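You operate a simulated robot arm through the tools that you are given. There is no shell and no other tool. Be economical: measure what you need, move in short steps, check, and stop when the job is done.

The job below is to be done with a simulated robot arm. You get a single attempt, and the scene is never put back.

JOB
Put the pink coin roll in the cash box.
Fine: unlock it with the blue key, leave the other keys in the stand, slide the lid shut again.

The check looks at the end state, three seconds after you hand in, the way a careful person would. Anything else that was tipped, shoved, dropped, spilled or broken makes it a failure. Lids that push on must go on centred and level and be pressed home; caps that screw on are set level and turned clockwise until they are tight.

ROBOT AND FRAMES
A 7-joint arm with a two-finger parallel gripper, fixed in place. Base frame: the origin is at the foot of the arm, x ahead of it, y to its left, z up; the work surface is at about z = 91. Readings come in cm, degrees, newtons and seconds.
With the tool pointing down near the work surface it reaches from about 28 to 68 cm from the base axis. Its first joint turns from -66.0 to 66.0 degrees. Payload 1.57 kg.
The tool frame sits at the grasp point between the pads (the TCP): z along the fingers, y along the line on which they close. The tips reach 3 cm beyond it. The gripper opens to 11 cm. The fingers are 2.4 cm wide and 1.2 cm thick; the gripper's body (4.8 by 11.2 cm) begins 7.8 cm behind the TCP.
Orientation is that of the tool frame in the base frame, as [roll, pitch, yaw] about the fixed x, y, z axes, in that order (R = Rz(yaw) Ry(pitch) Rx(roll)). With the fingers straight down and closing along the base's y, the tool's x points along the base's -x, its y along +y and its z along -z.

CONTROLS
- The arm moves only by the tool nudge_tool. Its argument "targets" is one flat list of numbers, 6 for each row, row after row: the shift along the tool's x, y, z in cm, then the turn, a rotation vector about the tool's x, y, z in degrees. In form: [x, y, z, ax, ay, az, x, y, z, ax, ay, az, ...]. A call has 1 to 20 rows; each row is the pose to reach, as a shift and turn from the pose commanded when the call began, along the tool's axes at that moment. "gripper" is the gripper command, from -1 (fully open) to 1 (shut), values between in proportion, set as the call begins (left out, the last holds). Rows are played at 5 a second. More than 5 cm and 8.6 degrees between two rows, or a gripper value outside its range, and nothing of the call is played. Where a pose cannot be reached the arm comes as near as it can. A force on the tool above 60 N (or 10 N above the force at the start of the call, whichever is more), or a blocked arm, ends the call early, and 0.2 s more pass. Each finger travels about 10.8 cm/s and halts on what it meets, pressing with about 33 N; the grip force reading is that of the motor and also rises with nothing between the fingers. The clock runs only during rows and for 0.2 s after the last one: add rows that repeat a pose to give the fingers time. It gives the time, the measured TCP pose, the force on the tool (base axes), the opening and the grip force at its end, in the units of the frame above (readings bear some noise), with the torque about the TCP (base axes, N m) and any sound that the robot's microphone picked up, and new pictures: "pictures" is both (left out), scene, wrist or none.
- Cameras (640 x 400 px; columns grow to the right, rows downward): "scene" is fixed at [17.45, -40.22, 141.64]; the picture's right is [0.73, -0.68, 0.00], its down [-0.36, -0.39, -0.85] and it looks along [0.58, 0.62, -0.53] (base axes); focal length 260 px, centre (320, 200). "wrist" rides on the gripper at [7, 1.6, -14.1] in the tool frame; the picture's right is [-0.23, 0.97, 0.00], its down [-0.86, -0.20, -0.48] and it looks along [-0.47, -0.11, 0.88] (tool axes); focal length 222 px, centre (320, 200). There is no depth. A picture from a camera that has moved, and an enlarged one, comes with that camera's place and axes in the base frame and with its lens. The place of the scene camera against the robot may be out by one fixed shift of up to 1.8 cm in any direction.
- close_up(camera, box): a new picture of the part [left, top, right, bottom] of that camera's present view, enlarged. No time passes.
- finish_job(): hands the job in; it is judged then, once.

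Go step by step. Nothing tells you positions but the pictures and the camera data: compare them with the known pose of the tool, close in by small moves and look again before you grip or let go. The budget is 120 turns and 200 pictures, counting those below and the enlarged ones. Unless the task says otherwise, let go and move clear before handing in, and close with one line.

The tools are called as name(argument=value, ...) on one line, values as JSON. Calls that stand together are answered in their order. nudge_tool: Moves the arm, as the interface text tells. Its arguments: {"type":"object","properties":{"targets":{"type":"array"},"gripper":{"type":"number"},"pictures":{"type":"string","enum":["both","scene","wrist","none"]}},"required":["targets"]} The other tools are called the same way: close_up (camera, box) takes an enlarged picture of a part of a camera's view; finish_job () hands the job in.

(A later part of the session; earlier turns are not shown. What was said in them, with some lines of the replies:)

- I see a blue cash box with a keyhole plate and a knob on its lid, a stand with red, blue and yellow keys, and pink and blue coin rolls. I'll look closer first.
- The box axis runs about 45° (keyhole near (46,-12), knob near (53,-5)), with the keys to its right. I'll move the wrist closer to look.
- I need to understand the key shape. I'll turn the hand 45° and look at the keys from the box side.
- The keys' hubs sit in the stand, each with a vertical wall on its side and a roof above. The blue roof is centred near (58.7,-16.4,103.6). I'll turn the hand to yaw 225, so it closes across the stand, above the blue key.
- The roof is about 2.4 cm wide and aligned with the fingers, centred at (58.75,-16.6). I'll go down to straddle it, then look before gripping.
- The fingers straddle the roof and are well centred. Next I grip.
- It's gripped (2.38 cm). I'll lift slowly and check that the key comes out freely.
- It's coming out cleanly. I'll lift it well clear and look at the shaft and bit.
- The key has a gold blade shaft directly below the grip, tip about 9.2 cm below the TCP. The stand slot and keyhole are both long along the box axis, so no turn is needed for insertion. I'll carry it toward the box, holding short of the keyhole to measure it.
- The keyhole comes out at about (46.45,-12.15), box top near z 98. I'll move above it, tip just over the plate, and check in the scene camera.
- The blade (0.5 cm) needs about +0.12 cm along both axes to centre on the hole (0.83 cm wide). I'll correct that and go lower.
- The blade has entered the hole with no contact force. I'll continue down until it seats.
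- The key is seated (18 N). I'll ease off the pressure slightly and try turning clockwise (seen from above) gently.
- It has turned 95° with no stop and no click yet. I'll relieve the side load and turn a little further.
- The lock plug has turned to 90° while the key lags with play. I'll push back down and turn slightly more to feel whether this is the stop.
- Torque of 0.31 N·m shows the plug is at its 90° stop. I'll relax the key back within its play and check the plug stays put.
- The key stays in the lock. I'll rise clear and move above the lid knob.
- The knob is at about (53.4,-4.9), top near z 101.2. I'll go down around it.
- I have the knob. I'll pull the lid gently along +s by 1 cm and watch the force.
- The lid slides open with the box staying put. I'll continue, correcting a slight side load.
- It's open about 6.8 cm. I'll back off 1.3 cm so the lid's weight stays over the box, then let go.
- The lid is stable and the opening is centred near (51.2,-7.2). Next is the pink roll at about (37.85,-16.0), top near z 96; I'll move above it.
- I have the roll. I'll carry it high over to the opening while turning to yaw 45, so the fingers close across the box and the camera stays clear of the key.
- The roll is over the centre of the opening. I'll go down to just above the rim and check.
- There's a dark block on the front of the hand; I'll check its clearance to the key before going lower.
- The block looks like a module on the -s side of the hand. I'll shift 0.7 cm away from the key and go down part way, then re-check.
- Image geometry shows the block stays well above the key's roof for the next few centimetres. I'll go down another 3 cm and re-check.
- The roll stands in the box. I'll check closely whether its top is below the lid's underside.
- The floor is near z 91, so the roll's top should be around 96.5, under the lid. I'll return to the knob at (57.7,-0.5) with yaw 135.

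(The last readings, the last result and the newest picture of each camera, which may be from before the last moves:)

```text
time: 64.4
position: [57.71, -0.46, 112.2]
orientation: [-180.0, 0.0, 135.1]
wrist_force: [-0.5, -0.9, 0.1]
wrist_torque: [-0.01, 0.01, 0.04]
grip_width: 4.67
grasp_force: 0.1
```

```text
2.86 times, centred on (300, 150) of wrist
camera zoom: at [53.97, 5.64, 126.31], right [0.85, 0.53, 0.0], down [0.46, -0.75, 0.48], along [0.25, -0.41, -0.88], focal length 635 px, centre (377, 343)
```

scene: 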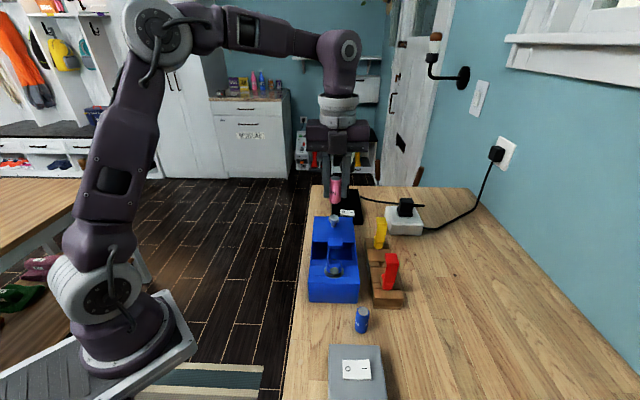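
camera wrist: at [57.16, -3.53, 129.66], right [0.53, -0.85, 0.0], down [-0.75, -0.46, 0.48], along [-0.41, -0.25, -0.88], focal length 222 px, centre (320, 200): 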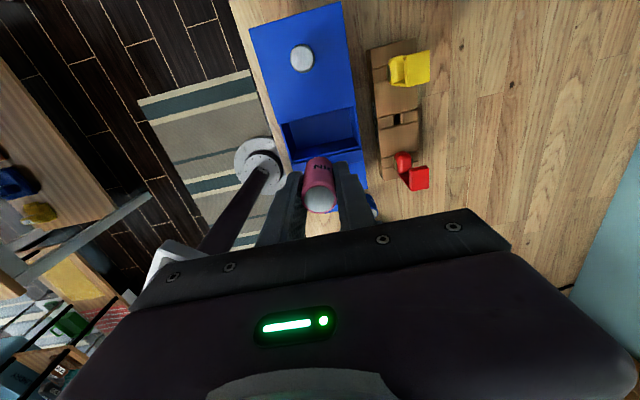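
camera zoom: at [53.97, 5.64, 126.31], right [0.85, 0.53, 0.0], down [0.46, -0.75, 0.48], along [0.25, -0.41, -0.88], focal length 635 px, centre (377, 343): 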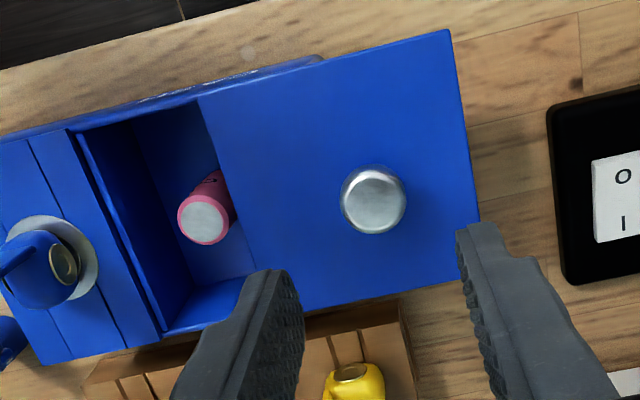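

nudge_tool(targets=[0, -0.1, 3, 0, 0, 0, 0, -0.1, 6, 0, 0, 0, 0, -0.1, 8.5, 0, 0, 0, 0, -0.1, 10.2, 0, 0, 0, 0, -0.1, 10.2, 0, 0, 0], pictures="none")

nudge_tool(targets=[0, 0, 0, 0, 0, 0, 0, 0, 0, 0, 0, 0, 0, 0, 0, 0, 0, 0], gripper=1, pictures="none")

close_up(camera="wrist", box=[180, 80, 440, 230])

```text
time: 65.6
position: [57.64, -0.4, 102.13]
orientation: [-179.9, 0.0, 135.0]
wrist_force: [0.8, -0.4, -0.5]
wrist_torque: [0.02, 0.01, -0.01]
grip_width: 4.67
grasp_force: 0.0
```

```text
time: 66.4
position: [57.65, -0.44, 102.03]
orientation: [-179.9, 0.0, 135.0]
wrist_force: [-0.1, 0.5, 0.4]
wrist_torque: [0.01, -0.08, 0.02]
grip_width: 2.71
grasp_force: 33.1
```

```text
2.46 times, centred on (310, 155) of wrist
camera zoom: at [53.86, 5.62, 116.11], right [0.85, 0.53, 0.0], down [0.46, -0.75, 0.48], along [0.25, -0.41, -0.88], focal length 547 px, centre (345, 311)
```

zoom: 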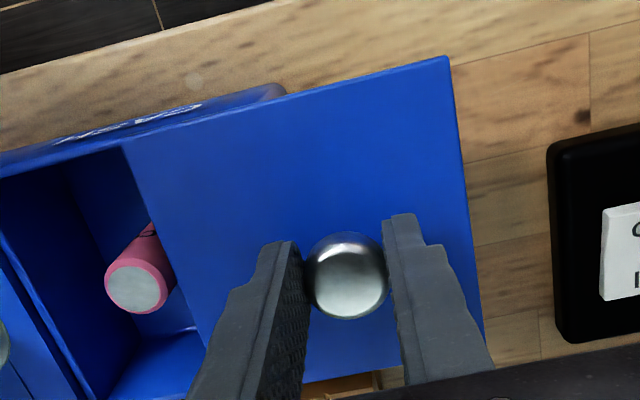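

I'll slide the lid back slowly, watching the force as it passes the roll.

nudge_tool(targets=[-0.02, -0.4, 0, 0, 0, 0, -0.03, -0.8, 0, 0, 0, 0, -0.05, -1.2, 0, 0, 0, 0, -0.06, -1.6, 0, 0, 0, 0, -0.06, -1.6, 0, 0, 0, 0], pictures="none")

close_up(camera="wrist", box=[180, 80, 440, 230])

close_up(camera="scene", box=[305, 205, 370, 305])

```text
time: 67.6
position: [56.68, -1.74, 102.16]
orientation: [180.0, 0.1, 134.9]
wrist_force: [-0.6, 1.6, -0.6]
wrist_torque: [0.3, 0.17, -0.12]
grip_width: 2.74
grasp_force: 33.3
```

```text
2.46 times, centred on (310, 155) of wrist
camera zoom: at [52.85, 4.39, 116.12], right [0.85, 0.53, 0.0], down [0.46, -0.75, 0.48], along [0.25, -0.41, -0.88], focal length 547 px, centre (345, 311)
```

zoom: 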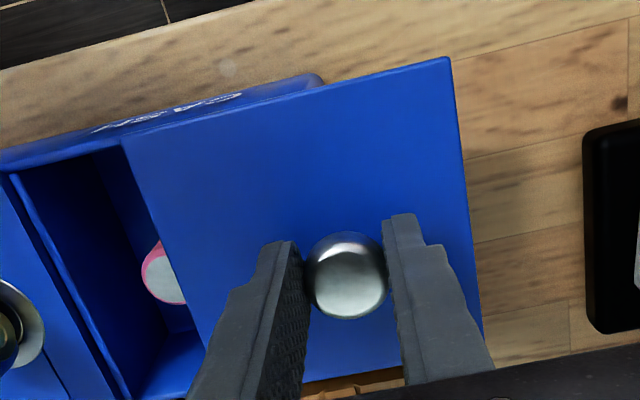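

```text
4.00 times, centred on (338, 255) of scene
camera zoom: at [17.46, -40.22, 141.64], right [0.73, -0.68, 0.0], down [-0.36, -0.39, -0.85], along [0.58, 0.62, -0.53], focal length 1038 px, centre (250, -20)
```

zoom: 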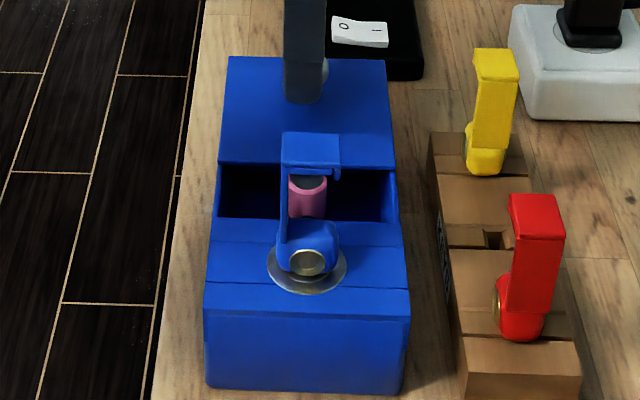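

The lid clears the roll. I'll continue closing.

nudge_tool(targets=[-0.02, -0.5, 0, 0, 0, 0, -0.03, -1, 0, 0, 0, 0, -0.04, -1.5, 0, 0, 0, 0, -0.05, -2, 0, 0, 0, 0, -0.05, -2.5, 0, 0, 0, 0, -0.05, -3, 0, 0, 0, 0, -0.05, -3.4, 0, 0, 0, 0, -0.05, -3.4, 0, 0, 0, 0], pictures="none")

close_up(camera="wrist", box=[180, 80, 440, 230])

close_up(camera="scene", box=[305, 205, 370, 305])

```text
time: 69.4
position: [54.26, -4.05, 102.07]
orientation: [180.0, 0.1, 135.0]
wrist_force: [-4.6, 5.4, 10.7]
wrist_torque: [0.15, 0.12, 0.03]
grip_width: 2.7
grasp_force: 32.9
```

```text
2.46 times, centred on (310, 155) of wrist
camera zoom: at [50.48, 1.97, 116.1], right [0.85, 0.53, 0.0], down [0.46, -0.75, 0.48], along [0.25, -0.41, -0.88], focal length 547 px, centre (345, 311)
```

zoom: 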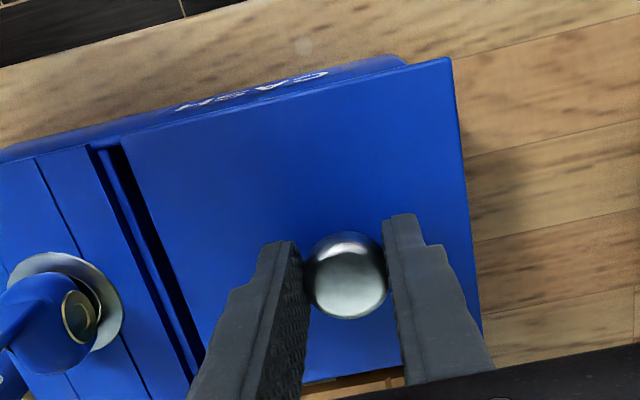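

```text
4.00 times, centred on (338, 255) of scene
camera zoom: at [17.41, -40.21, 141.65], right [0.73, -0.68, 0.0], down [-0.36, -0.39, -0.85], along [0.58, 0.62, -0.53], focal length 1038 px, centre (250, -20)
```

zoom: 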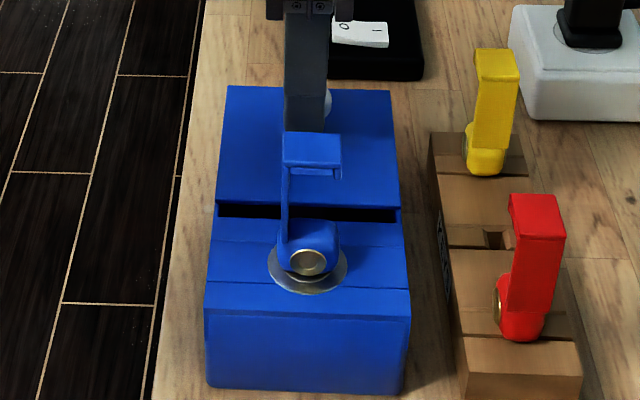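

nudge_tool(targets=[0.08, -0.2, -0.1, 0, 0, 0, 0.08, -0.4, -0.1, 0, 0, 0, 0.08, -0.6, -0.1, 0, 0, 0, 0.08, -0.75, -0.1, 0, 0, 0, 0.08, -0.75, -0.1, 0, 0, 0], pictures="none")

close_up(camera="wrist", box=[180, 80, 440, 230])

```text
time: 70.6
position: [53.59, -4.71, 102.2]
orientation: [180.0, -0.1, 135.0]
wrist_force: [0.4, -0.8, -0.4]
wrist_torque: [-0.04, -0.01, 0.02]
grip_width: 2.7
grasp_force: 33.2
```

```text
2.46 times, centred on (310, 155) of wrist
camera zoom: at [49.86, 1.42, 116.15], right [0.85, 0.53, 0.0], down [0.46, -0.75, 0.48], along [0.25, -0.41, -0.88], focal length 547 px, centre (345, 311)
```

zoom: 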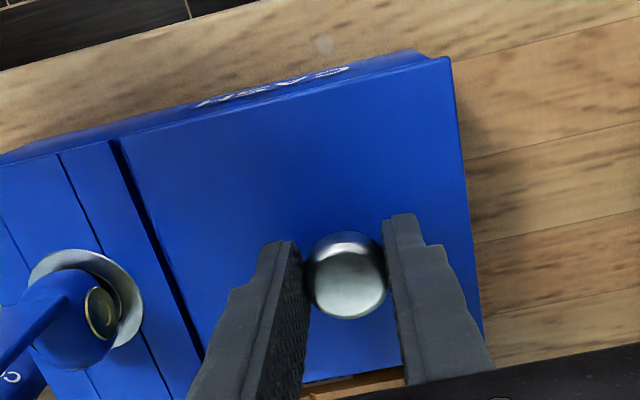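

nudge_tool(targets=[0, -0.07, 0, 0, 0, 0, 0, -0.14, 0, 0, 0, 0, 0, -0.2, 0, 0, 0, 0, 0, -0.2, 0, 0, 0, 0], pictures="none")

close_up(camera="scene", box=[305, 205, 370, 305])

close_up(camera="wrist", box=[200, 80, 440, 230])

```text
time: 71.6
position: [53.46, -4.86, 102.07]
orientation: [-180.0, 0.0, 135.0]
wrist_force: [0.1, 1.0, 0.5]
wrist_torque: [0.32, 0.1, -0.06]
grip_width: 2.73
grasp_force: 33.1
```

```text
4.00 times, centred on (338, 255) of scene
camera zoom: at [17.46, -40.22, 141.64], right [0.73, -0.68, 0.0], down [-0.36, -0.39, -0.85], along [0.58, 0.62, -0.53], focal length 1038 px, centre (250, -20)
```

zoom: 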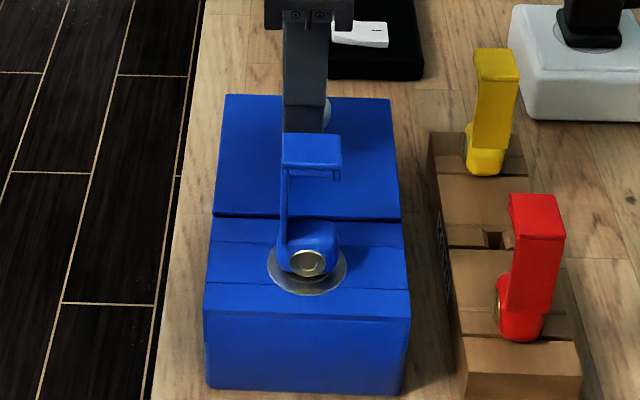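

```text
2.67 times, centred on (320, 155) of wrist
camera zoom: at [49.74, 1.25, 116.19], right [0.85, 0.53, 0.0], down [0.46, -0.75, 0.48], along [0.25, -0.41, -0.88], focal length 592 px, centre (320, 320)
```

zoom: 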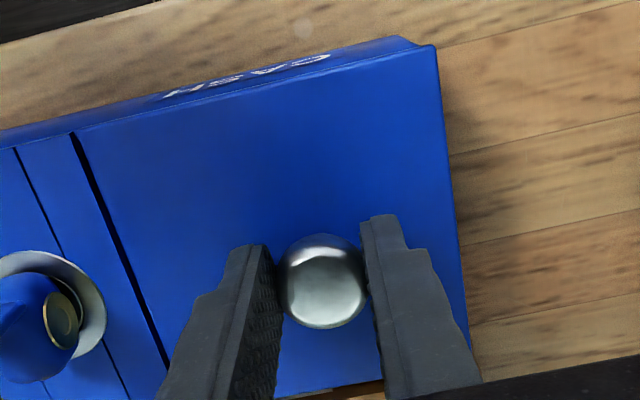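

nudge_tool(targets=[0, -0.08, 0, 0, 0, 0, 0, -0.15, 0, 0, 0, 0, 0, -0.15, 0, 0, 0, 0], pictures="none")

close_up(camera="scene", box=[315, 235, 355, 285])

```text
time: 72.4
position: [53.57, -5.01, 102.19]
orientation: [-180.0, 0.1, 135.0]
wrist_force: [3.2, 3.7, -1.1]
wrist_torque: [0.05, -0.14, 0.07]
grip_width: 2.7
grasp_force: 33.8
```

```text
8.00 times, centred on (335, 260) of scene
camera zoom: at [17.46, -40.21, 141.64], right [0.73, -0.68, 0.0], down [-0.36, -0.39, -0.85], along [0.58, 0.62, -0.53], focal length 2076 px, centre (200, -280)
```

zoom: 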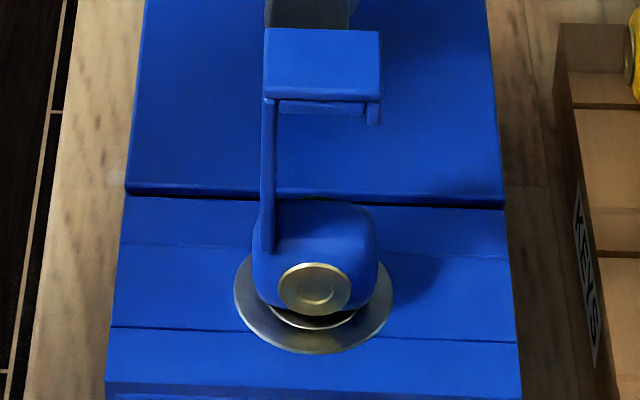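

The seam matches the original closed position and the lid is against its stop (~5 N). I'll release and retreat.

nudge_tool(targets=[0, 0, 0, 0, 0, 0, 0, 0, 0, 0, 0, 0], gripper=0.15, pictures="none")

nudge_tool(targets=[0, 0, -2, 0, 0, 0, 0, 0, -5, 0, 0, 0, 0, 0, -9, 0, 0, 0, 0, 0, -13, 0, 0, 0, 0, 0, -16, 0, 0, 0, 0, 0, -16, 0, 0, 0])

close_up(camera="scene", box=[290, 200, 430, 340])

close_up(camera="wrist", box=[200, 60, 400, 220])

close_up(camera="scene", box=[315, 235, 355, 285])

```text
time: 73.0
position: [53.53, -4.85, 102.14]
orientation: [180.0, 0.0, 134.9]
wrist_force: [0.8, 0.4, -0.7]
wrist_torque: [0.04, 0.03, -0.02]
grip_width: 4.67
grasp_force: 0.1
```

```text
time: 74.4
position: [53.4, -4.91, 118.23]
orientation: [-180.0, 0.0, 135.0]
wrist_force: [0.7, 0.1, 0.5]
wrist_torque: [-0.02, 0.01, -0.01]
grip_width: 4.7
grasp_force: 0.0
camera wrist: at [49.61, 1.17, 132.25], right [0.85, 0.53, 0.0], down [0.46, -0.75, 0.48], along [0.25, -0.41, -0.88], focal length 222 px, centre (320, 200)
```

scene: 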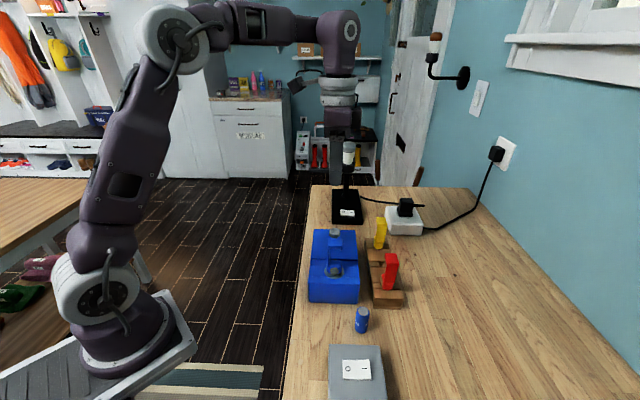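
wrist: 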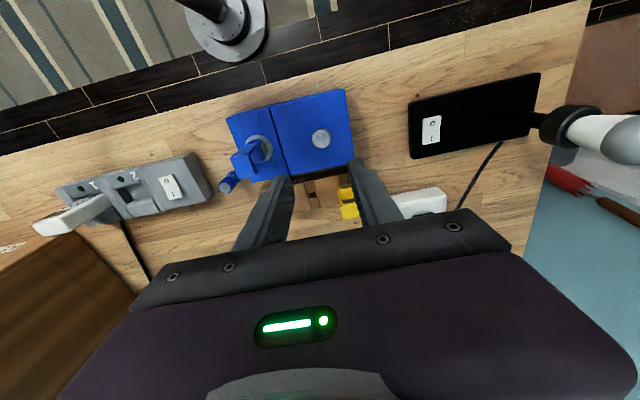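

```text
2.86 times, centred on (360, 270) of scene
camera zoom: at [17.45, -40.22, 141.64], right [0.73, -0.68, 0.0], down [-0.36, -0.39, -0.85], along [0.58, 0.62, -0.53], focal length 742 px, centre (206, 0)
```

zoom: 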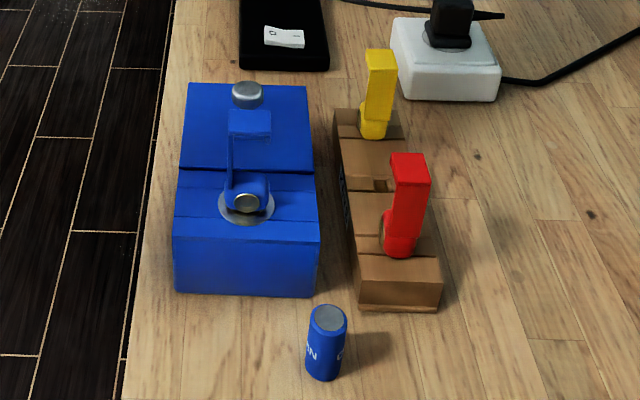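

```text
2.50 times, centred on (300, 140) of wrist
camera zoom: at [49.61, 1.17, 132.25], right [0.85, 0.53, 0.0], down [0.46, -0.75, 0.48], along [0.25, -0.41, -0.88], focal length 555 px, centre (370, 350)
```

zoom: 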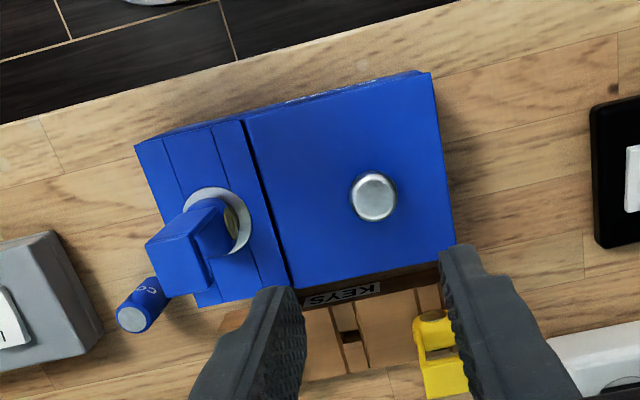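

```text
8.00 times, centred on (335, 260) of scene
camera zoom: at [17.45, -40.22, 141.64], right [0.73, -0.68, 0.0], down [-0.36, -0.39, -0.85], along [0.58, 0.62, -0.53], focal length 2076 px, centre (200, -280)
```

zoom: 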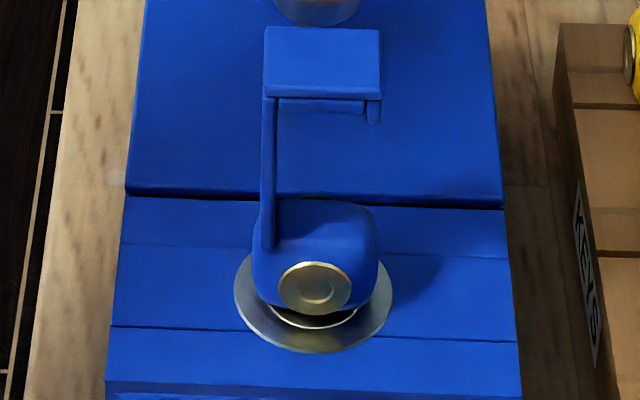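

The box is shut with the roll inside, the blue key is in the lock, and the red and yellow keys are still in their stand. I'm handing in.

finish_job()

```text
The job is handed in.
```

The pink coin roll is in the cash box, which I unlocked with the blue key and slid shut again. The blue key is still in the lock, and the red and yellow keys are still in the stand. The key stand shifted about 0.3–0.4 cm and the box about 0.1–0.15 cm along the way; I left both there.
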